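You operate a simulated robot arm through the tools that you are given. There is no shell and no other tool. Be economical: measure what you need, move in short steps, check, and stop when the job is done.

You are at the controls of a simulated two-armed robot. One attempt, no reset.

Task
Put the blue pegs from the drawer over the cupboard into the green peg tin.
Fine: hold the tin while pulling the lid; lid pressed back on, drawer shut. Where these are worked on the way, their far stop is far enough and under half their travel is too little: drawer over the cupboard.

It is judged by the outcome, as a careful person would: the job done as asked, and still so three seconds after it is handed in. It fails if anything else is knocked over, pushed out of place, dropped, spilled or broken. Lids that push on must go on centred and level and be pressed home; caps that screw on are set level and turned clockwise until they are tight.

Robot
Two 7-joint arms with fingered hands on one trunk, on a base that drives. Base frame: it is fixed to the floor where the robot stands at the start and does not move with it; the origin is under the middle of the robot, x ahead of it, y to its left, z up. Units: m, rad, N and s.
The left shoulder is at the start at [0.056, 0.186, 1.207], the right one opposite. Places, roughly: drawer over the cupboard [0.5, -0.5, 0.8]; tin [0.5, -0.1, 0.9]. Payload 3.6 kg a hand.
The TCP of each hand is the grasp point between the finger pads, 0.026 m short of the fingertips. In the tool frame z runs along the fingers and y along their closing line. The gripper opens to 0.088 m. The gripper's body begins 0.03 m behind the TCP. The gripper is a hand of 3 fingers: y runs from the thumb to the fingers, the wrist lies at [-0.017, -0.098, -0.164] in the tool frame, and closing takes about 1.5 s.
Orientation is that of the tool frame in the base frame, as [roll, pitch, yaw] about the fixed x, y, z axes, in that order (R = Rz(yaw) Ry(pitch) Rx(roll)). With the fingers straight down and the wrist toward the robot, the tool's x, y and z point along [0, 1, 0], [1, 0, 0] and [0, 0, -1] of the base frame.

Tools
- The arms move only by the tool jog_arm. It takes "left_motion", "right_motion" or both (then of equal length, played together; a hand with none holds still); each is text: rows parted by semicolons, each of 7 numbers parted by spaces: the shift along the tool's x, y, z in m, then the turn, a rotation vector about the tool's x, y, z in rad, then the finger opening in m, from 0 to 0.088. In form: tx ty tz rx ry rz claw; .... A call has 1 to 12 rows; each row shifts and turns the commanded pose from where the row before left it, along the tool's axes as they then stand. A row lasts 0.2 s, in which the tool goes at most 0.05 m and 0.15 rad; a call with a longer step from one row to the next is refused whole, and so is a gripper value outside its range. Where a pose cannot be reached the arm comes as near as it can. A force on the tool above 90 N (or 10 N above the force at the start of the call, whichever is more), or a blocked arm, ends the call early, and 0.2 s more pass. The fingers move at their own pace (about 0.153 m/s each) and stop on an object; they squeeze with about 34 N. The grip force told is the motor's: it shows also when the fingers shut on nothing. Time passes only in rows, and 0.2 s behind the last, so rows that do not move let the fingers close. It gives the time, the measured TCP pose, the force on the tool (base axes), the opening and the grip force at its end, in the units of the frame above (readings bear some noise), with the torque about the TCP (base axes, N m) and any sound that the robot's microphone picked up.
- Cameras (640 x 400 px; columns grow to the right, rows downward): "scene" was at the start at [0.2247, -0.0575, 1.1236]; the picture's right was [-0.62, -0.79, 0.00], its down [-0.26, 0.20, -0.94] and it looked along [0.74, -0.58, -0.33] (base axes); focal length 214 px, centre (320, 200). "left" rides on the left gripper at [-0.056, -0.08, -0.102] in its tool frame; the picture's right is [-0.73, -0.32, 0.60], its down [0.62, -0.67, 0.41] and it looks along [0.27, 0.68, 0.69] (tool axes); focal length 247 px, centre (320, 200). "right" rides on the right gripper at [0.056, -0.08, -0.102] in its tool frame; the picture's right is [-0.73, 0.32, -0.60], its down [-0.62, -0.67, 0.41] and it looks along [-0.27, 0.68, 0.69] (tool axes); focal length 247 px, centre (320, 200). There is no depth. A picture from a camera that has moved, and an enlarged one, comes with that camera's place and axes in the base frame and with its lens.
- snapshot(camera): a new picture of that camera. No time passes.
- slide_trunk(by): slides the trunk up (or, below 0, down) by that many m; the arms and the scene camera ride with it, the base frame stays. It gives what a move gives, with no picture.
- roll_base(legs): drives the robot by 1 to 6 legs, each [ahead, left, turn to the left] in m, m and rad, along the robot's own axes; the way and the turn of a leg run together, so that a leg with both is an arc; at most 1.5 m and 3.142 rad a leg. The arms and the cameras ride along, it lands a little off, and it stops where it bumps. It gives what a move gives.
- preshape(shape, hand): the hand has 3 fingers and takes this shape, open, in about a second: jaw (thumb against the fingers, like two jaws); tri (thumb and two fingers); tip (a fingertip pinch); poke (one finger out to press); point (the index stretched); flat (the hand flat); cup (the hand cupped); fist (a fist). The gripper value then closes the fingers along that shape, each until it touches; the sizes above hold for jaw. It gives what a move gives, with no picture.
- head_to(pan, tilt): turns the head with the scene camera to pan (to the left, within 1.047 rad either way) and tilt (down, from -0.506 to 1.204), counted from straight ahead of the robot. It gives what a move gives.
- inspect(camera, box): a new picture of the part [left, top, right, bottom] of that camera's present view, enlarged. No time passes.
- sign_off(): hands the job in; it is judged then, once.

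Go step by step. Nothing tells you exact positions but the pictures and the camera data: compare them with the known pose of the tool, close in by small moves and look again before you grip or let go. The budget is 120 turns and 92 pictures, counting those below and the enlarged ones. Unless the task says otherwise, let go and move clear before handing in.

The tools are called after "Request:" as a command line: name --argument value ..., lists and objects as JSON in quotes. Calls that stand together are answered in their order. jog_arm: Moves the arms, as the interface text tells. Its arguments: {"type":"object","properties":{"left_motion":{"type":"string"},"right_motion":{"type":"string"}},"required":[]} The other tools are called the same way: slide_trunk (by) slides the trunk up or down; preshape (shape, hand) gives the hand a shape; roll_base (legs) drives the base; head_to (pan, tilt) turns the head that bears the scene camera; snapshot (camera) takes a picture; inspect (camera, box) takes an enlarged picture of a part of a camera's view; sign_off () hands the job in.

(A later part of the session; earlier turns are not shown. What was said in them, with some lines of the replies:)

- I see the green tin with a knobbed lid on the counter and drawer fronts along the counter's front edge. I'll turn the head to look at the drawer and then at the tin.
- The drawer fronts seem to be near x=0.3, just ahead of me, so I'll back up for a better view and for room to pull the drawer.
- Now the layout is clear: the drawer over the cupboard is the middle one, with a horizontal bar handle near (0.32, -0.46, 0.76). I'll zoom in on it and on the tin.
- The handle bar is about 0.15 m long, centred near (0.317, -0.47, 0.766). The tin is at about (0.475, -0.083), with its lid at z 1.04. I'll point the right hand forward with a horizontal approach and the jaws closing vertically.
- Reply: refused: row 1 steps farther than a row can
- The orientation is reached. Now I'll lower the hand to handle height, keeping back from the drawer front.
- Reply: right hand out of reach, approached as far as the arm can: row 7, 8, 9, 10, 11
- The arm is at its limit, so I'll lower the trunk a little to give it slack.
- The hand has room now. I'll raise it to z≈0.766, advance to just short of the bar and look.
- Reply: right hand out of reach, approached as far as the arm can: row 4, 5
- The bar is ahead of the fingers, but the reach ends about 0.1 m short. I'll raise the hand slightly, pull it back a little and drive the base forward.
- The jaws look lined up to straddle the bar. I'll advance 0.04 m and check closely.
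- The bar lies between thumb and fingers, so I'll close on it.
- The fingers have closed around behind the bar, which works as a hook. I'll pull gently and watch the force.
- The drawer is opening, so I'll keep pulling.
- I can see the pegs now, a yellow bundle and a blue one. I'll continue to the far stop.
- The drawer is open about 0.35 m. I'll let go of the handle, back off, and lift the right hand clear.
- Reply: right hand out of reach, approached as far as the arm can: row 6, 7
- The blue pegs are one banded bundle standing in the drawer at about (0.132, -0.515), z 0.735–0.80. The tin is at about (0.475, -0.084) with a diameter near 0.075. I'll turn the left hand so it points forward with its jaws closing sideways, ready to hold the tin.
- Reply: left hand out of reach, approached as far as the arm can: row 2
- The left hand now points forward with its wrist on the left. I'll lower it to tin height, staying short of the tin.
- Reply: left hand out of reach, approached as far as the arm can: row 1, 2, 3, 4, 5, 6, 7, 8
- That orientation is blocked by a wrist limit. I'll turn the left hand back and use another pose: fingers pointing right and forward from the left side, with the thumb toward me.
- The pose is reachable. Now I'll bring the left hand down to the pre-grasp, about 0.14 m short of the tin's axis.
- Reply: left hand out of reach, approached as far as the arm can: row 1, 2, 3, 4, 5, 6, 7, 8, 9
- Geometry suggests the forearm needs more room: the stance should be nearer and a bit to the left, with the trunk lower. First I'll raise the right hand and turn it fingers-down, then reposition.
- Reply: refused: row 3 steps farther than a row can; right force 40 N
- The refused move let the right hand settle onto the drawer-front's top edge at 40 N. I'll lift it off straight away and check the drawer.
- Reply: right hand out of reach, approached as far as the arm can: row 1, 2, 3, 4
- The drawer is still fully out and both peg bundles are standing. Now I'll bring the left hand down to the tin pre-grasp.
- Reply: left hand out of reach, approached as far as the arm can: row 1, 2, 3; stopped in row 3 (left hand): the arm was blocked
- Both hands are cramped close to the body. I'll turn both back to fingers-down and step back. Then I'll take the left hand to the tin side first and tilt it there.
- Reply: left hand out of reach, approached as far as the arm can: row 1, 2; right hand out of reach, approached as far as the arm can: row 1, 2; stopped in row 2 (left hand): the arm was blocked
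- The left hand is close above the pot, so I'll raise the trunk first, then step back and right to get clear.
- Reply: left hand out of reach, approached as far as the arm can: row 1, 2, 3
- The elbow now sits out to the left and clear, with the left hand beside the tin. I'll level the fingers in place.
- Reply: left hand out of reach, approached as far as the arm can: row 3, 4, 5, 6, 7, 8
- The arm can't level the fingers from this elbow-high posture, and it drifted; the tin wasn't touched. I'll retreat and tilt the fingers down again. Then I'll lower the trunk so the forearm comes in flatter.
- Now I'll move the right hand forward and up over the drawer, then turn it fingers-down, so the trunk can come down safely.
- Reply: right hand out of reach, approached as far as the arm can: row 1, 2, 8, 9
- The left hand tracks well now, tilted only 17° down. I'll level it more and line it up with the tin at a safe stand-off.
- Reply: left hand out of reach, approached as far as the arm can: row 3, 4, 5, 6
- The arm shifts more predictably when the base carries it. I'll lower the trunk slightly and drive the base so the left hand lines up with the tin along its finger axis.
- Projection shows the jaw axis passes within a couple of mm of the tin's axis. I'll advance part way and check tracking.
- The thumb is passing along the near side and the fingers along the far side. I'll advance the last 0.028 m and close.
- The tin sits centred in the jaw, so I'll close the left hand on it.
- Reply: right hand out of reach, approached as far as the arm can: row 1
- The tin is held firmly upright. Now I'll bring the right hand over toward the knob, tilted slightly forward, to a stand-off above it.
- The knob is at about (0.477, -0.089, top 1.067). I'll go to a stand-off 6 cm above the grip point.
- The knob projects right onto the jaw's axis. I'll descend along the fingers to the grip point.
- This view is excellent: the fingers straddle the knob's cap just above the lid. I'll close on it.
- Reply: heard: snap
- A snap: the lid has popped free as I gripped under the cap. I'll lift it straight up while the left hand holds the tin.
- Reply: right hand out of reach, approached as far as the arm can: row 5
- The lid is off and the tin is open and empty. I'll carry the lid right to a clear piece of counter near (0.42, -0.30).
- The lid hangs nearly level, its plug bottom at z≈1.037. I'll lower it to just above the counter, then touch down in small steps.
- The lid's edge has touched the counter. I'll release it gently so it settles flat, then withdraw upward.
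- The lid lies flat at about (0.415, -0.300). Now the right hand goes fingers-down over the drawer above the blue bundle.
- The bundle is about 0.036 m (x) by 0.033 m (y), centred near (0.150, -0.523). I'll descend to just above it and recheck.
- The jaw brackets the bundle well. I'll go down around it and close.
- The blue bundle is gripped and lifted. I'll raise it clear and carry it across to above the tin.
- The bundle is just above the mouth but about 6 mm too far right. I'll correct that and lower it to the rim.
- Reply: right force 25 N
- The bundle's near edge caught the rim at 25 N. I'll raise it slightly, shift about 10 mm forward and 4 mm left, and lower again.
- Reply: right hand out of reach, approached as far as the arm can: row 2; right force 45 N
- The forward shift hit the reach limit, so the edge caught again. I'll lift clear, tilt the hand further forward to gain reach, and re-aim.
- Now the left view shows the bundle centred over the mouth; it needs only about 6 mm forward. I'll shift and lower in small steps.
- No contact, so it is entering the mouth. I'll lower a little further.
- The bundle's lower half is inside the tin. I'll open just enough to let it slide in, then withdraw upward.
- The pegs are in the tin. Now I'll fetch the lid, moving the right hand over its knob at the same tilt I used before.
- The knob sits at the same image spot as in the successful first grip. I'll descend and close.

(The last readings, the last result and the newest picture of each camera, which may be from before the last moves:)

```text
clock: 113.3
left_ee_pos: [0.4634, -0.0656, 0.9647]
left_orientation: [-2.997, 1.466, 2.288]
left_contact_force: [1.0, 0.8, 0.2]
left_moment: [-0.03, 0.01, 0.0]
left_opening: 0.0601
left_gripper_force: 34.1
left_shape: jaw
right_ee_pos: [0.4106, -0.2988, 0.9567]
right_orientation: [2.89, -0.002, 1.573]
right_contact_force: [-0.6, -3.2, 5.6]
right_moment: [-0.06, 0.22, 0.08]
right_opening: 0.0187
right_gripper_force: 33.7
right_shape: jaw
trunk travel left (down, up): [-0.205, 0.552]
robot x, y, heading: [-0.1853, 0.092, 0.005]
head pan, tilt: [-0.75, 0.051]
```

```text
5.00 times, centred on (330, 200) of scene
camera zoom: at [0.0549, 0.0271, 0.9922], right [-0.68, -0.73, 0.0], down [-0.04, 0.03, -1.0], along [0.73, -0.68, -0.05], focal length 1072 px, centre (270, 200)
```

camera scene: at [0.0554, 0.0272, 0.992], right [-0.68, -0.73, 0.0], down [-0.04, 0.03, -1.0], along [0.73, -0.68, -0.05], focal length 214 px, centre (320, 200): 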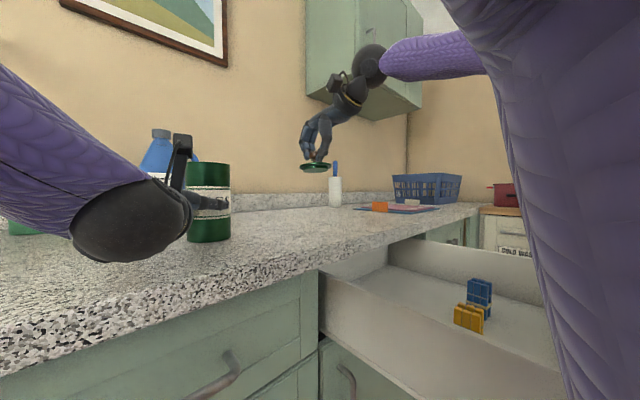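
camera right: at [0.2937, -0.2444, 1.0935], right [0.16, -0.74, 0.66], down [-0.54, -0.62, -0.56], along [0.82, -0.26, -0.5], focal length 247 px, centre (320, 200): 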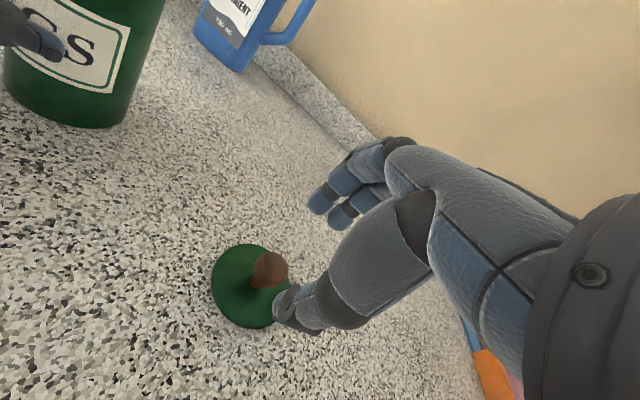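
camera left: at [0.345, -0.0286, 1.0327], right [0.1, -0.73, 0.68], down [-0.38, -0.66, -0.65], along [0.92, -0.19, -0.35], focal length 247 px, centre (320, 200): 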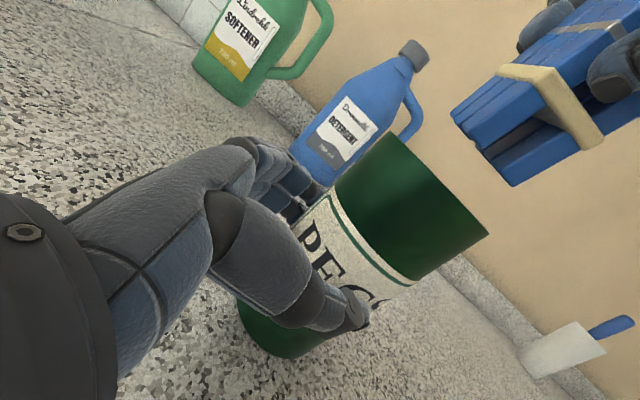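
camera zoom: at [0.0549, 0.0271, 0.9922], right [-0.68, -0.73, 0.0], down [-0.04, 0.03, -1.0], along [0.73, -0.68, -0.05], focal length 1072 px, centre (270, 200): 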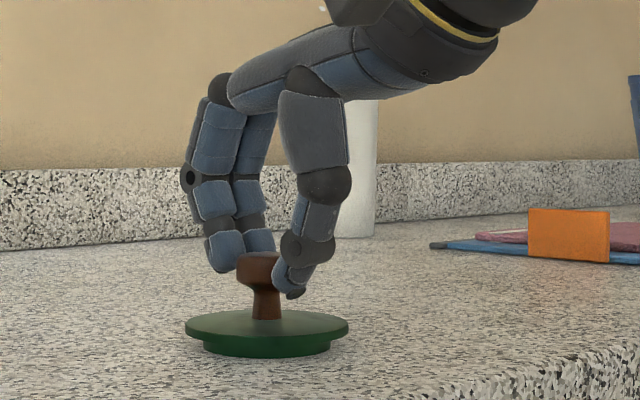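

The lid is gripped and sits level. I'll lift and carry it to hover over the tin.

Request:
jog_arm --right_motion "0 0.005 -0.0194 0 0 0 0.01; 0 0.0099 -0.0388 0 0 0 0.01; 0 0.0099 -0.0388 0 0 0 0.01; 0 0.0099 -0.0388 0 0 0 0.01; 0 0.005 -0.0194 0 0 0 0.01; 0.0418 0.012 0.0031 0 0 0 0.01; 0.0418 0.012 0.0031 0 0 0 0.01; 0.0418 0.012 0.0031 0 0 0 0.01; 0.0418 0.012 0.0031 0 0 0 0.01; 0.0418 0.012 0.0031 0 0 0 0.01; 0 0 0 0 0 0 0.01; 0 0 0 0 0 0 0.01"

Request:
snapshot --camera "left"

Request:
snapshot --camera "right"

```text
clock: 115.9
left_ee_pos: [0.4619, -0.0673, 0.9646]
left_orientation: [-2.986, 1.466, 2.298]
left_contact_force: [0.7, 0.2, 1.2]
left_moment: [-0.04, 0.01, 0.0]
left_opening: 0.0598
left_gripper_force: 34.0
left_shape: jaw
right_ee_pos: [0.4751, -0.0892, 1.1178]
right_orientation: [2.892, -0.004, 1.573]
right_contact_force: [0.8, 0.1, -0.5]
right_moment: [0.01, 0.0, 0.01]
right_opening: 0.0189
right_gripper_force: 34.4
right_shape: jaw
trunk travel left (down, up): [-0.205, 0.552]
robot x, y, heading: [-0.1904, 0.0918, -0.003]
head pan, tilt: [-0.75, 0.051]
```

```text
13 pictures are left
camera left: at [0.3449, -0.0286, 1.0327], right [0.1, -0.73, 0.67], down [-0.38, -0.66, -0.65], along [0.92, -0.19, -0.35], focal length 247 px, centre (320, 200)
```

left: 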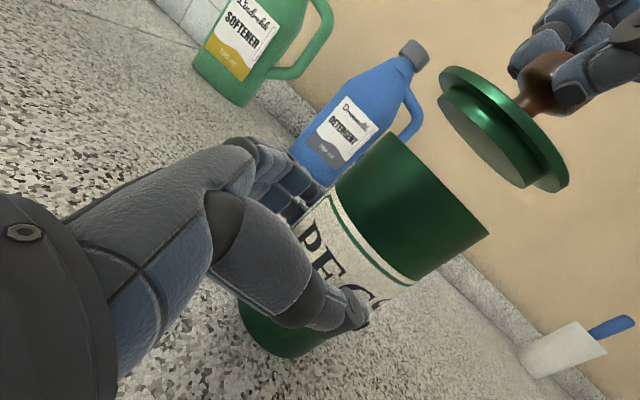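

```text
12 pictures are left
camera right: at [0.3735, -0.0341, 1.1971], right [0.16, -0.74, 0.66], down [-0.54, -0.62, -0.56], along [0.82, -0.27, -0.5], focal length 247 px, centre (320, 200)
```

right: 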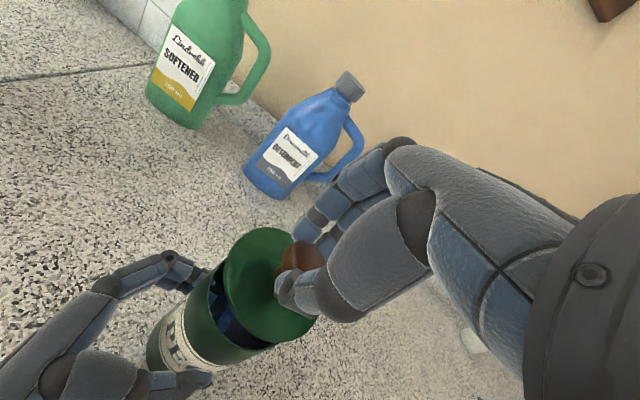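

The lid looks level and on-axis within about 2 mm. After a small correction I'll lower it to just above the rim.

Request:
jog_arm --right_motion "-0.001 -0.0022 -0.0006 0 0 0 0.01; 0 -0.0025 0.0097 0 0 0 0.01; 0 -0.0025 0.0097 0 0 0 0.01; 0 -0.0012 0.0048 0 0 0 0.01; 0 0 0 0 0 0 0.01; 0 0 0 0 0 0 0.01"

Request:
inspect --camera "left" --box '[340, 40, 580, 260]'

```text
clock: 117.3
left_ee_pos: [0.4627, -0.0663, 0.9648]
left_orientation: [-2.996, 1.468, 2.286]
left_contact_force: [0.3, -0.9, 1.2]
left_moment: [-0.01, 0.01, 0.03]
left_opening: 0.0596
left_gripper_force: 34.2
left_shape: jaw
right_ee_pos: [0.4714, -0.0906, 1.0932]
right_orientation: [2.891, -0.003, 1.572]
right_contact_force: [0.5, 0.6, 5.0]
right_moment: [0.01, 0.16, 0.03]
right_opening: 0.0189
right_gripper_force: 34.0
right_shape: jaw
trunk travel left (down, up): [-0.205, 0.552]
robot x, y, heading: [-0.1881, 0.0874, -0.004]
head pan, tilt: [-0.75, 0.051]
```

```text
1.82 times, centred on (460, 150) of left
camera zoom: at [0.3444, -0.0286, 1.033], right [0.1, -0.73, 0.67], down [-0.38, -0.66, -0.65], along [0.92, -0.19, -0.35], focal length 449 px, centre (66, 291)
```

zoom: 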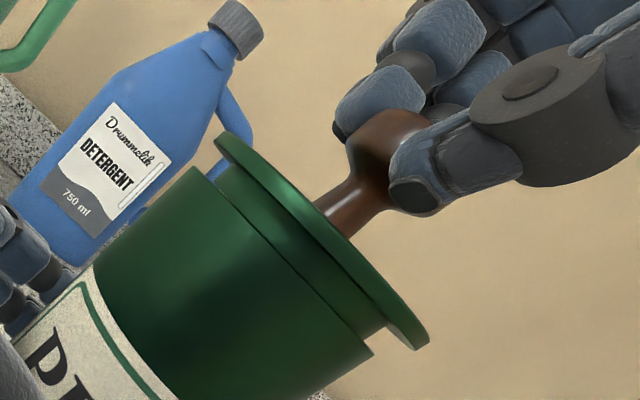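

It touches at 5 N, and the torque says the near side meets the rim first. I'll lift 3 mm, shift 3 mm forward and lower again.

Request:
jog_arm --right_motion "0 0.0008 -0.003 0 0 0 0.01; 0 0.003 0.0008 0 0 0 0.01; 0 -0.0008 0.003 0 0 0 0.01; 0 -0.0005 0.002 0 0 0 0.01; 0 0 0 0 0 0 0.01"

```text
clock: 118.5
left_ee_pos: [0.4621, -0.0667, 0.9643]
left_orientation: [-2.987, 1.468, 2.294]
left_contact_force: [-0.4, -1.5, 0.4]
left_moment: [-0.01, -0.02, 0.0]
left_opening: 0.0598
left_gripper_force: 33.7
left_shape: jaw
right_ee_pos: [0.4739, -0.0903, 1.0919]
right_orientation: [2.886, -0.004, 1.573]
right_contact_force: [0.9, 1.2, 12.2]
right_moment: [0.03, 0.25, 0.0]
right_opening: 0.0189
right_gripper_force: 33.9
right_shape: jaw
trunk travel left (down, up): [-0.205, 0.552]
robot x, y, heading: [-0.1865, 0.0857, -0.0]
head pan, tilt: [-0.75, 0.051]
```

Request:
inspect --camera "left" --box '[400, 90, 520, 240]'

```text
2.67 times, centred on (460, 165) of left
camera zoom: at [0.3439, -0.0285, 1.0333], right [0.1, -0.73, 0.67], down [-0.38, -0.66, -0.65], along [0.92, -0.19, -0.35], focal length 659 px, centre (-53, 293)
```

zoom: 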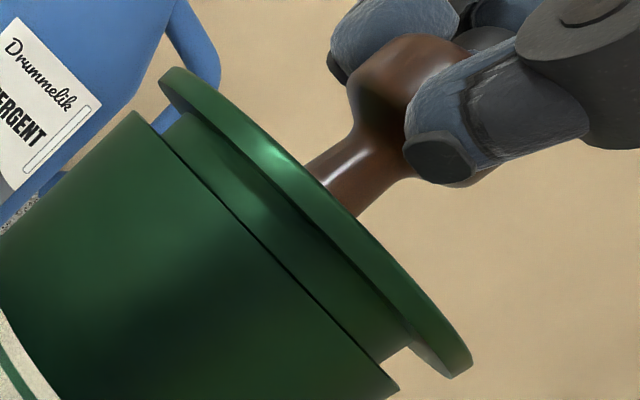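

The lid is level within about a degree but still needs to go forward. I'll lift 3 mm, shift 4 mm forward, and try again.

Request:
jog_arm --right_motion "0 0.001 -0.004 0 0 0 0.01; 0 0.0039 0.001 0 0 0 0.01; 0 0 0 0 0 0 0.01; 0 -0.001 0.004 0 0 0 0.01; 0 -0.0003 0.001 0 0 0 0.01; 0 0 0 0 0 0 0.01"

Request:
inspect --camera "right" --box '[190, 200, 350, 360]'

```text
clock: 119.9
left_ee_pos: [0.4632, -0.0662, 0.9638]
left_orientation: [-2.981, 1.469, 2.301]
left_contact_force: [2.7, -2.3, 0.2]
left_moment: [0.05, 0.06, 0.06]
left_opening: 0.0597
left_gripper_force: 34.0
left_shape: jaw
right_ee_pos: [0.4772, -0.0905, 1.0908]
right_orientation: [2.887, -0.005, 1.571]
right_contact_force: [-0.5, 1.0, 13.0]
right_moment: [-0.02, 0.43, -0.03]
right_opening: 0.019
right_gripper_force: 34.7
right_shape: jaw
trunk travel left (down, up): [-0.205, 0.552]
robot x, y, heading: [-0.1834, 0.0888, -0.0]
head pan, tilt: [-0.75, 0.051]
```

```text
2.50 times, centred on (270, 280) of right
camera zoom: at [0.3756, -0.0353, 1.1694], right [0.16, -0.74, 0.66], down [-0.54, -0.62, -0.57], along [0.83, -0.26, -0.5], focal length 617 px, centre (445, 0)
```

zoom: 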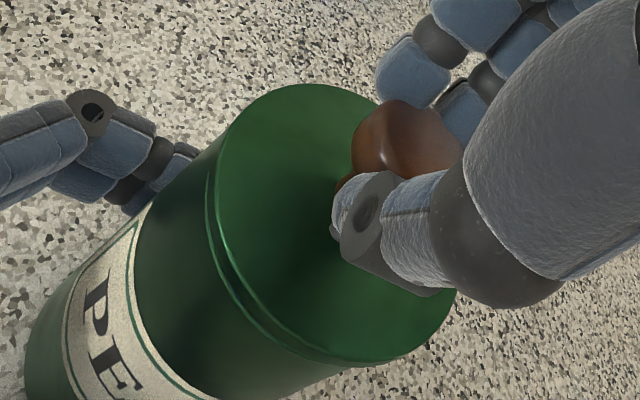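

I'll return to the exact position where the lid came off (x 0.473, y -0.0895) and press down steadily, watching the force.

Request:
jog_arm --right_motion "0 0.001 -0.004 0 0 0 0.01; 0.0008 -0.0041 -0.001 0 0 0 0.01; 0 0 0 0 0 0 0.01; 0 -0.001 0.004 0 0 0 0.01; 0 -0.0007 0.0029 0 0 0 0.01; 0 -0.0007 0.0029 0 0 0 0.01; 0 0 0 0 0 0 0.01"

Request:
inspect --camera "left" --box '[400, 90, 520, 240]'

```text
clock: 121.5
left_ee_pos: [0.4621, -0.0654, 0.9656]
left_orientation: [-2.976, 1.468, 2.306]
left_contact_force: [-3.3, -0.2, 0.2]
left_moment: [0.0, -0.04, -0.06]
left_opening: 0.0594
left_gripper_force: 33.5
left_shape: jaw
right_ee_pos: [0.4734, -0.0893, 1.0881]
right_orientation: [2.883, -0.005, 1.575]
right_contact_force: [4.4, -0.2, 24.8]
right_moment: [-0.02, 0.22, 0.01]
right_opening: 0.0196
right_gripper_force: 34.4
right_shape: jaw
trunk travel left (down, up): [-0.205, 0.552]
robot x, y, heading: [-0.1902, 0.0865, 0.005]
head pan, tilt: [-0.75, 0.051]
```

```text
2.67 times, centred on (460, 165) of left
camera zoom: at [0.343, -0.0283, 1.0338], right [0.1, -0.73, 0.68], down [-0.38, -0.66, -0.65], along [0.92, -0.19, -0.35], focal length 659 px, centre (-53, 293)
```

zoom: 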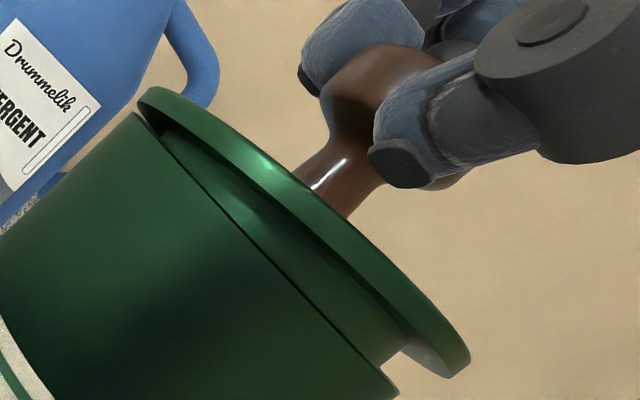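

The lid's left side has dropped in while the right side is still up. I'll tip it slightly to the right, nudge 1.5 mm left and press further.

Request:
jog_arm --right_motion "0.0015 0 0 0 0.04 0 0.01; 0 -0.0005 0.002 0 0.03 0 0.01; 0 -0.0007 0.0029 0 0 0 0.01; 0 -0.0007 0.0029 0 0 0 0.01; 0 0 0 0 0 0 0.01"

Request:
inspect --camera "left" --box '[400, 90, 520, 240]'

```text
clock: 122.7
left_ee_pos: [0.462, -0.0654, 0.9658]
left_orientation: [-2.98, 1.468, 2.303]
left_contact_force: [1.5, 4.4, -6.0]
left_moment: [-0.06, 0.29, 0.1]
left_opening: 0.0594
left_gripper_force: 34.7
left_shape: jaw
right_ee_pos: [0.473, -0.0874, 1.0868]
right_orientation: [2.871, -0.075, 1.588]
right_contact_force: [1.9, -6.6, 42.4]
right_moment: [-0.17, 0.17, -0.02]
right_opening: 0.0198
right_gripper_force: 33.7
right_shape: jaw
trunk travel left (down, up): [-0.205, 0.552]
robot x, y, heading: [-0.1893, 0.088, -0.003]
head pan, tilt: [-0.75, 0.051]
```

```text
2.67 times, centred on (460, 165) of left
camera zoom: at [0.3429, -0.0276, 1.0339], right [0.1, -0.73, 0.68], down [-0.38, -0.66, -0.65], along [0.92, -0.19, -0.35], focal length 659 px, centre (-53, 293)
```

zoom: 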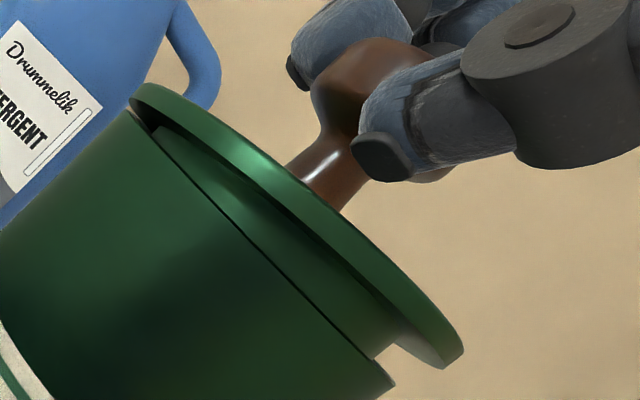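

The force is now centred, but the tilt persists because I'm holding the knob. I'll relax, release so the lid settles in the mouth, and check before pressing from above.

Request:
jog_arm --right_motion "0 0.0007 -0.003 0 0 0 0.01; 0 0 0 0 0 0 0.025; 0 0 0 0 0 0 0.035; 0 0 0 0 0 0 0.05; 0 0 0 0 0 0 0.055; 0 0 0 0 0 0 0.055; 0 0 -0.02 0 0 0 0.055; 0 0 -0.03 0 0 0 0.055; 0 0 0 0 0 0 0.055"

Request:
snapshot --camera "left"

```text
clock: 124.7
left_ee_pos: [0.4636, -0.0663, 0.9636]
left_orientation: [-2.985, 1.467, 2.297]
left_contact_force: [0.0, -0.6, 0.5]
left_moment: [-0.04, 0.1, 0.0]
left_opening: 0.0598
left_gripper_force: 34.0
left_shape: jaw
right_ee_pos: [0.4619, -0.0908, 1.1272]
right_orientation: [2.892, -0.071, 1.591]
right_contact_force: [-0.7, -0.5, -0.4]
right_moment: [-0.01, -0.04, 0.0]
right_opening: 0.0547
right_gripper_force: 0.1
right_shape: jaw
trunk travel left (down, up): [-0.205, 0.552]
robot x, y, heading: [-0.1881, 0.0902, -0.005]
head pan, tilt: [-0.75, 0.051]
heard: snap
```

```text
6 pictures are left
camera left: at [0.345, -0.0286, 1.0326], right [0.1, -0.73, 0.67], down [-0.38, -0.66, -0.65], along [0.92, -0.19, -0.35], focal length 247 px, centre (320, 200)
```

left: 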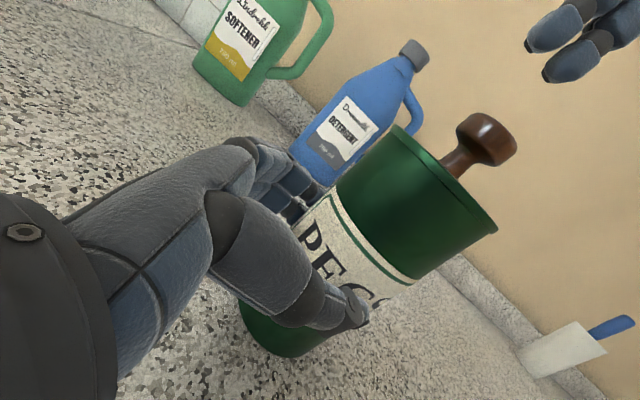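

Another snap: the lid has seated, centred and level as at the start. I'll confirm it's home with a gentle press on the knob using closed fingertips.

Request:
jog_arm --right_motion "0.001 0.0075 0 0 -0.07 0 0.0; 0 0 0 0 0 0 0; 0 0 0 0 0 0 0; 0 -0.005 0.0194 0 0 0 0; 0 -0.0015 0.006 0 0 0 0; 0 0 0 0 0 0 0"

```text
clock: 126.1
left_ee_pos: [0.4631, -0.0657, 0.9644]
left_orientation: [-2.986, 1.468, 2.298]
left_contact_force: [0.0, -0.3, 0.4]
left_moment: [-0.06, 0.06, 0.01]
left_opening: 0.0594
left_gripper_force: 34.0
left_shape: jaw
right_ee_pos: [0.4695, -0.0915, 1.1016]
right_orientation: [2.893, -0.004, 1.573]
right_contact_force: [0.3, 0.1, 0.3]
right_moment: [-0.02, 0.01, 0.01]
right_opening: 0.0
right_gripper_force: 34.2
right_shape: jaw
trunk travel left (down, up): [-0.205, 0.552]
robot x, y, heading: [-0.1905, 0.0894, -0.005]
head pan, tilt: [-0.75, 0.051]
```

Request:
jog_arm --right_motion "0 -0.001 0.0039 0 0 0 0; 0 -0.001 0.0039 0 0 0 0; 0 -0.0005 0.002 0 0 0 0; 0 0 0 0 0 0 0"

```text
clock: 127.1
left_ee_pos: [0.4624, -0.0669, 0.9639]
left_orientation: [-2.969, 1.466, 2.314]
left_contact_force: [6.0, -1.2, -4.5]
left_moment: [-0.02, 0.27, 0.15]
left_opening: 0.0598
left_gripper_force: 33.9
left_shape: jaw
right_ee_pos: [0.4678, -0.0908, 1.0979]
right_orientation: [2.882, -0.005, 1.575]
right_contact_force: [-0.7, -0.3, 26.0]
right_moment: [-0.03, -0.09, 0.03]
right_opening: 0.0
right_gripper_force: 34.3
right_shape: jaw
trunk travel left (down, up): [-0.205, 0.552]
robot x, y, heading: [-0.1835, 0.0874, 0.001]
head pan, tilt: [-0.75, 0.051]
```

I get 26 N straight down with the lid not moving. One firmer push, then lift away.

Request:
jog_arm --right_motion "0 -0.001 0.0039 0 0 0 0; 0 0 0 0 0 0 0"

Request:
jog_arm --right_motion "0 0.005 -0.0194 0 0 0 0; 0 0.0074 -0.029 0 0 0 0; 0 0.0074 -0.029 0 0 0 0; 0 0 0 0 0 0 0"

Request:
inspect --camera "left" --box '[380, 80, 540, 260]'

```text
clock: 127.7
left_ee_pos: [0.463, -0.0662, 0.9636]
left_orientation: [-2.983, 1.466, 2.298]
left_contact_force: [8.1, -0.1, -9.4]
left_moment: [-0.02, 0.41, 0.2]
left_opening: 0.0601
left_gripper_force: 33.6
left_shape: jaw
right_ee_pos: [0.4681, -0.089, 1.0961]
right_orientation: [2.875, -0.007, 1.574]
right_contact_force: [-1.8, -3.2, 37.1]
right_moment: [-0.18, -0.16, 0.04]
right_opening: 0.0001
right_gripper_force: 34.3
right_shape: jaw
trunk travel left (down, up): [-0.205, 0.552]
robot x, y, heading: [-0.1851, 0.0899, -0.006]
head pan, tilt: [-0.75, 0.051]
```

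```text
clock: 128.7
left_ee_pos: [0.4638, -0.0657, 0.9649]
left_orientation: [-2.992, 1.468, 2.289]
left_contact_force: [0.6, -0.3, 0.7]
left_moment: [-0.03, 0.02, 0.01]
left_opening: 0.0597
left_gripper_force: 35.1
left_shape: jaw
right_ee_pos: [0.4685, -0.0903, 1.1663]
right_orientation: [2.894, -0.001, 1.574]
right_contact_force: [0.0, -0.3, 0.0]
right_moment: [0.0, 0.01, 0.0]
right_opening: 0.0
right_gripper_force: 33.8
right_shape: jaw
trunk travel left (down, up): [-0.205, 0.552]
robot x, y, heading: [-0.1871, 0.0916, 0.001]
head pan, tilt: [-0.75, 0.051]
```

```text
2.22 times, centred on (460, 170) of left
camera zoom: at [0.3448, -0.0286, 1.0329], right [0.1, -0.73, 0.67], down [-0.38, -0.66, -0.65], along [0.92, -0.19, -0.35], focal length 549 px, centre (9, 267)
```

zoom: 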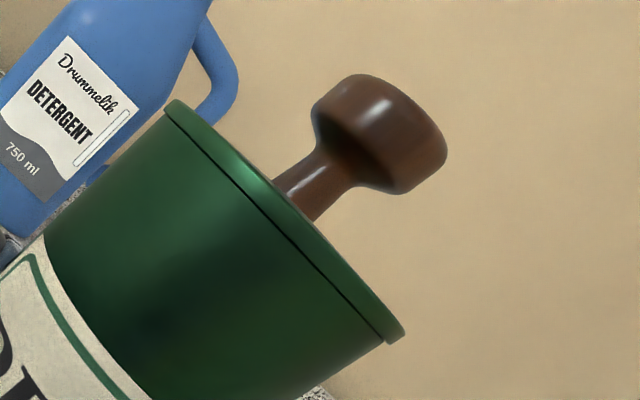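

The lid is flush and level. Now I'll release the tin with the left hand and back away along the finger direction.

Request:
jog_arm --left_motion "0 0 0 0 0 0 0.07; 0 0 0 0 0 0 0.08; 0 0 0 0 0 0 0.088; 0 0 0 0 0 0 0.088; 0 0 -0.02 0 0 0 0.088; 0 0 -0.02 0 0 0 0.088; 0 0 -0.03 0 0 0 0.088; 0 0 -0.03 0 0 0 0.088; 0 0 -0.02 0 0 0 0.088; 0 0 0 0 0 0 0.088" --right_motion "0 0 0 0 0 0 0.05; 0 0 0 0 0 0 0.05; 0 0 0 0 0 0 0.05; -0.04 0 0 0 0 0 0.05; -0.04 0 0 0 0 0 0.05; -0.04 -0.02 0 0 0 0 0.05; -0.04 -0.02 0 0 0 0 0.05; -0.03 -0.03 0 0 0 0 0.05; -0.03 -0.03 0 0 0 0 0.05; 0 0 0 0 0 0 0.05"

Request:
snapshot --camera "right"

```text
clock: 130.9
left_ee_pos: [0.3949, 0.0283, 0.9806]
left_orientation: [-2.964, 1.464, 2.325]
left_contact_force: [-0.8, -0.2, 0.9]
left_moment: [-0.04, 0.02, 0.0]
left_opening: 0.0878
left_gripper_force: 0.0
left_shape: jaw
left hand out of reach, approached as far as the arm can: row 9
right_ee_pos: [0.373, -0.3083, 1.1387]
right_orientation: [2.891, -0.003, 1.573]
right_contact_force: [-0.1, 0.1, 0.6]
right_moment: [-0.05, 0.01, -0.02]
right_opening: 0.0498
right_gripper_force: 0.1
right_shape: jaw
trunk travel left (down, up): [-0.205, 0.552]
robot x, y, heading: [-0.1868, 0.0891, -0.003]
head pan, tilt: [-0.75, 0.051]
```

```text
4 pictures are left
camera right: at [0.2719, -0.2545, 1.2187], right [0.16, -0.74, 0.66], down [-0.54, -0.62, -0.56], along [0.82, -0.26, -0.5], focal length 247 px, centre (320, 200)
```

right: 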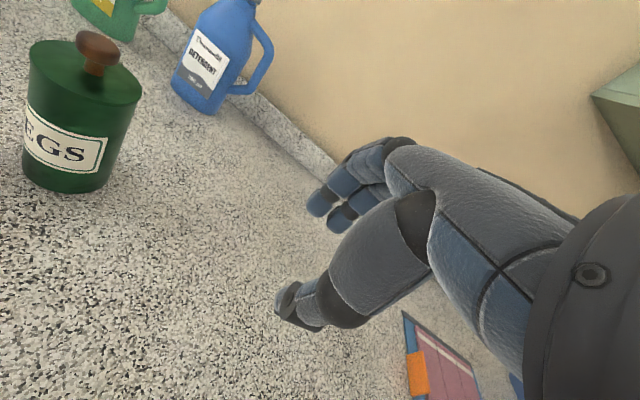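

The tin stands lidded. Next I'll back away with the base, then set the right hand fingers-forward in a closed shape to push the drawer shut, pulling the left hand up and back.

Request:
roll_base --legs '[[-0.33, 0, 0], [0, 0.04, 0]]'

Request:
jog_arm --left_motion "-0.02 0 -0.02 0 0.1 0 0.06; -0.02 0 -0.02 0 0.1 0 0.06; -0.02 0 -0.02 0 0.1 0 0.06; -0.02 0 -0.02 0 0.1 0 0.06; 0 0 0 0 0.1 0 0.06; 0 0 0 0 0.1 0 0.06; 0 0 0 0 0.1 0 0.06; 0 0 0 0 0.1 0 0.06; 0 0 0 0 0 0 0.06; 0 0 0 0 0 0 0.06" --right_motion "0 0 0 -0.14 0 0 0; 0 0 0 -0.14 0 0 0; 0 0 0 -0.14 0 0 0; 0 0 0 -0.14 0 0 0; 0 0 0 -0.14 0 0 0; 0 0 0 -0.14 0 0 0; 0 0 0 -0.14 0 0 0; 0 0 0 -0.14 0 0 0; 0 0 0 -0.14 0 0 0; 0 0 0 -0.06 0 0 0"

```text
clock: 133.6
left_ee_pos: [0.0617, 0.0663, 0.9802]
left_orientation: [-2.977, 1.466, 2.302]
left_contact_force: [-0.1, -0.1, 0.1]
left_moment: [-0.02, -0.01, -0.01]
left_opening: 0.0878
left_gripper_force: 0.1
left_shape: jaw
right_ee_pos: [0.0395, -0.27, 1.1403]
right_orientation: [2.893, 0.0, 1.566]
right_contact_force: [0.5, 0.2, 1.9]
right_moment: [-0.03, -0.03, 0.01]
right_opening: 0.0497
right_gripper_force: 0.0
right_shape: jaw
trunk travel left (down, up): [-0.205, 0.552]
robot x, y, heading: [-0.5176, 0.1287, -0.006]
head pan, tilt: [-0.75, 0.051]
```

```text
clock: 135.8
left_ee_pos: [0.0332, 0.1141, 1.0769]
left_orientation: [-3.12, 0.665, 2.154]
left_contact_force: [-0.1, -0.6, 0.0]
left_moment: [0.01, 0.0, -0.02]
left_opening: 0.0604
left_gripper_force: 0.0
left_shape: jaw
right_ee_pos: [0.0371, -0.2726, 1.1398]
right_orientation: [1.571, -0.002, 1.57]
right_contact_force: [-0.1, 0.2, -0.6]
right_moment: [0.02, 0.01, 0.01]
right_opening: 0.0
right_gripper_force: 34.2
right_shape: jaw
trunk travel left (down, up): [-0.205, 0.552]
robot x, y, heading: [-0.5181, 0.1283, -0.005]
head pan, tilt: [-0.75, 0.051]
```

Request:
jog_arm --right_motion "-0.022 0 -0.035 0 0 0 0; -0.022 0 -0.035 0 0 0 0; -0.022 0 -0.035 0 0 0 0; -0.022 0 -0.035 0 0 0 0; 0 -0.043 0 0 0 0 0; 0 -0.043 0 0 0 0 0; 0 -0.043 0 0 0 0 0; 0 -0.043 0 0 0 0 0; 0 -0.043 0 0 0 0 0; 0 -0.043 0 0 0 0 0; 0 -0.043 0 0 0 0 0; 0 -0.043 0 0 0 0 0"

Request:
head_to --pan -0.6 --tilt 0.3

Request:
snapshot --camera "scene"

```text
clock: 138.4
left_ee_pos: [0.034, 0.1148, 1.0778]
left_orientation: [-3.119, 0.665, 2.155]
left_contact_force: [-0.9, 0.6, -0.2]
left_moment: [0.0, 0.01, -0.01]
left_opening: 0.0604
left_gripper_force: 0.0
left_shape: jaw
right_ee_pos: [-0.1036, -0.3594, 0.7931]
right_orientation: [1.571, -0.003, 1.563]
right_contact_force: [-0.1, 0.0, 0.4]
right_moment: [-0.01, -0.03, 0.02]
right_opening: 0.0
right_gripper_force: 33.8
right_shape: jaw
trunk travel left (down, up): [-0.205, 0.552]
robot x, y, heading: [-0.5174, 0.1301, -0.008]
head pan, tilt: [-0.75, 0.051]
```

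```text
clock: 139.2
left_ee_pos: [0.0332, 0.1147, 1.0776]
left_orientation: [-3.12, 0.667, 2.154]
left_contact_force: [0.8, 0.8, 0.3]
left_moment: [0.02, 0.0, 0.03]
left_opening: 0.0604
left_gripper_force: 0.0
left_shape: jaw
right_ee_pos: [-0.1049, -0.3589, 0.7939]
right_orientation: [1.572, -0.004, 1.565]
right_contact_force: [-0.6, 0.1, 0.0]
right_moment: [-0.01, -0.01, -0.03]
right_opening: 0.0
right_gripper_force: 33.9
right_shape: jaw
trunk travel left (down, up): [-0.205, 0.552]
robot x, y, heading: [-0.5208, 0.1317, -0.009]
head pan, tilt: [-0.6, 0.3]
```

```text
3 pictures are left
camera scene: at [-0.2667, 0.0767, 0.9689], right [-0.57, -0.82, 0.0], down [-0.24, 0.17, -0.96], along [0.78, -0.55, -0.3], focal length 214 px, centre (320, 200)
```

scene: 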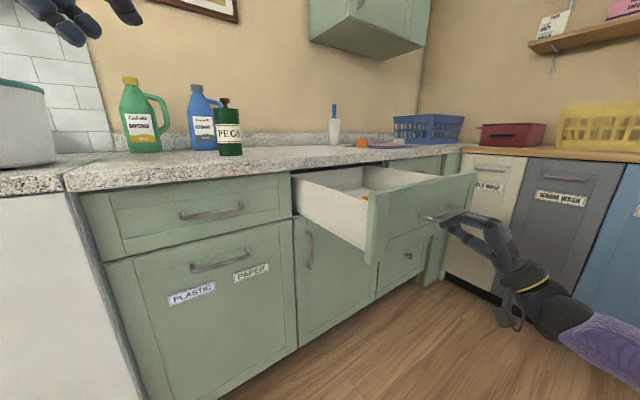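

The hand is in front of the drawer's left half, left of the handle, and everything else stands well. I'll drive forward to push the drawer in.

Request:
roll_base --legs '[[0.2, 0, 0]]'

Request:
roll_base --legs '[[0.19, 0, 0]]'

```text
clock: 140.8
left_ee_pos: [0.2345, 0.1127, 1.0774]
left_orientation: [-3.12, 0.665, 2.15]
left_contact_force: [-0.4, -0.5, 0.1]
left_moment: [0.01, 0.01, -0.01]
left_opening: 0.0605
left_gripper_force: 0.0
left_shape: jaw
right_ee_pos: [0.098, -0.3609, 0.7939]
right_orientation: [1.573, -0.002, 1.564]
right_contact_force: [0.2, -0.6, -0.5]
right_moment: [-0.02, 0.0, 0.01]
right_opening: 0.0
right_gripper_force: 33.9
right_shape: jaw
trunk travel left (down, up): [-0.205, 0.552]
robot x, y, heading: [-0.3182, 0.1279, -0.005]
head pan, tilt: [-0.6, 0.3]
```

```text
clock: 142.3
left_ee_pos: [0.4284, 0.1105, 1.0778]
left_orientation: [-3.119, 0.665, 2.152]
left_contact_force: [1.1, 0.7, 0.8]
left_moment: [-0.02, 0.01, 0.01]
left_opening: 0.0605
left_gripper_force: 0.0
left_shape: jaw
right_ee_pos: [0.2898, -0.3634, 0.7944]
right_orientation: [1.572, -0.001, 1.562]
right_contact_force: [-0.7, -0.2, -0.6]
right_moment: [0.0, -0.02, -0.01]
right_opening: 0.0001
right_gripper_force: 34.5
right_shape: jaw
trunk travel left (down, up): [-0.205, 0.552]
robot x, y, heading: [-0.1238, 0.1266, -0.01]
head pan, tilt: [-0.6, 0.3]
```

Request:
jog_arm --right_motion "0 0 0.01 0 0 0 0; 0 0 0.01 0 0 0 0; 0 0 0.01 0 0 0 0; 0 0 0 0 0 0 0"

Request:
snapshot --camera "scene"

```text
clock: 143.1
left_ee_pos: [0.4234, 0.1081, 1.0786]
left_orientation: [-3.121, 0.669, 2.145]
left_contact_force: [-0.5, 0.1, 0.0]
left_moment: [0.01, -0.03, -0.03]
left_opening: 0.0603
left_gripper_force: 0.0
left_shape: jaw
right_ee_pos: [0.3036, -0.3634, 0.7934]
right_orientation: [1.56, -0.007, 1.567]
right_contact_force: [-40.8, 6.8, 6.0]
right_moment: [0.09, -0.02, 0.38]
right_opening: 0.0002
right_gripper_force: 34.4
right_shape: jaw
trunk travel left (down, up): [-0.205, 0.552]
robot x, y, heading: [-0.1219, 0.1283, -0.016]
head pan, tilt: [-0.6, 0.3]
stopped in row 4 (right hand): the force on the tool passed its limit (the readings are from after the stop); the commanded pose is now the measured one
```

```text
2 pictures are left
camera scene: at [0.1233, 0.0729, 0.9698], right [-0.58, -0.82, 0.0], down [-0.24, 0.17, -0.96], along [0.78, -0.55, -0.29], focal length 214 px, centre (320, 200)
```

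scene: 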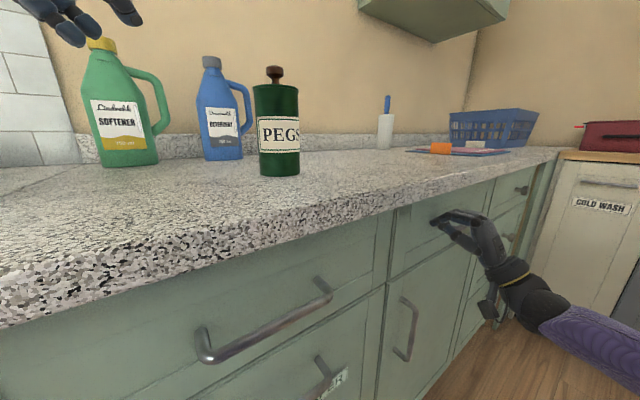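

The drawer is flush shut. I'll back straight away and take a final look.

Request:
roll_base --legs '[[-0.25, 0, 0]]'

Request:
snapshot --camera "scene"

```text
clock: 145.0
left_ee_pos: [0.1729, 0.1121, 1.0774]
left_orientation: [-3.12, 0.665, 2.147]
left_contact_force: [-0.8, -0.7, 1.0]
left_moment: [0.01, 0.0, -0.02]
left_opening: 0.0605
left_gripper_force: 0.0
left_shape: jaw
right_ee_pos: [0.0579, -0.3607, 0.7916]
right_orientation: [1.57, -0.006, 1.564]
right_contact_force: [-0.8, 0.6, 0.3]
right_moment: [-0.01, 0.0, 0.01]
right_opening: 0.0
right_gripper_force: 33.8
right_shape: jaw
trunk travel left (down, up): [-0.205, 0.552]
robot x, y, heading: [-0.3768, 0.1292, -0.008]
head pan, tilt: [-0.6, 0.3]
```

```text
1 pictures are left
camera scene: at [-0.1268, 0.0754, 0.969], right [-0.57, -0.82, 0.0], down [-0.24, 0.17, -0.96], along [0.78, -0.55, -0.3], focal length 214 px, centre (320, 200)
```

scene: 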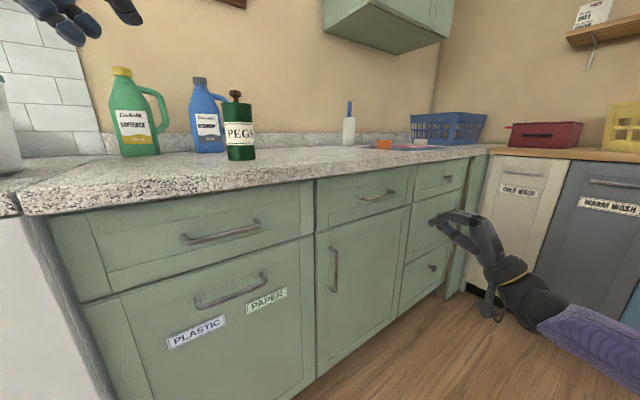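

The drawer is shut, the tin stands with its lid on and the blue pegs inside, and both hands are clear. I'm handing in.

Request:
sign_off

```text
The job is handed in.
```

The blue peg bundle is in the green tin, the lid is pressed back on level, and the drawer over the cupboard is shut. The left hand held the tin while the lid came off. I handed the job in with both hands clear.

On the way, the right hand briefly settled on the open drawer's front edge at about 40 N. The peg bundle also caught the tin's rim twice, at 25 N and 45 N. In the pictures afterwards everything was still standing in place.
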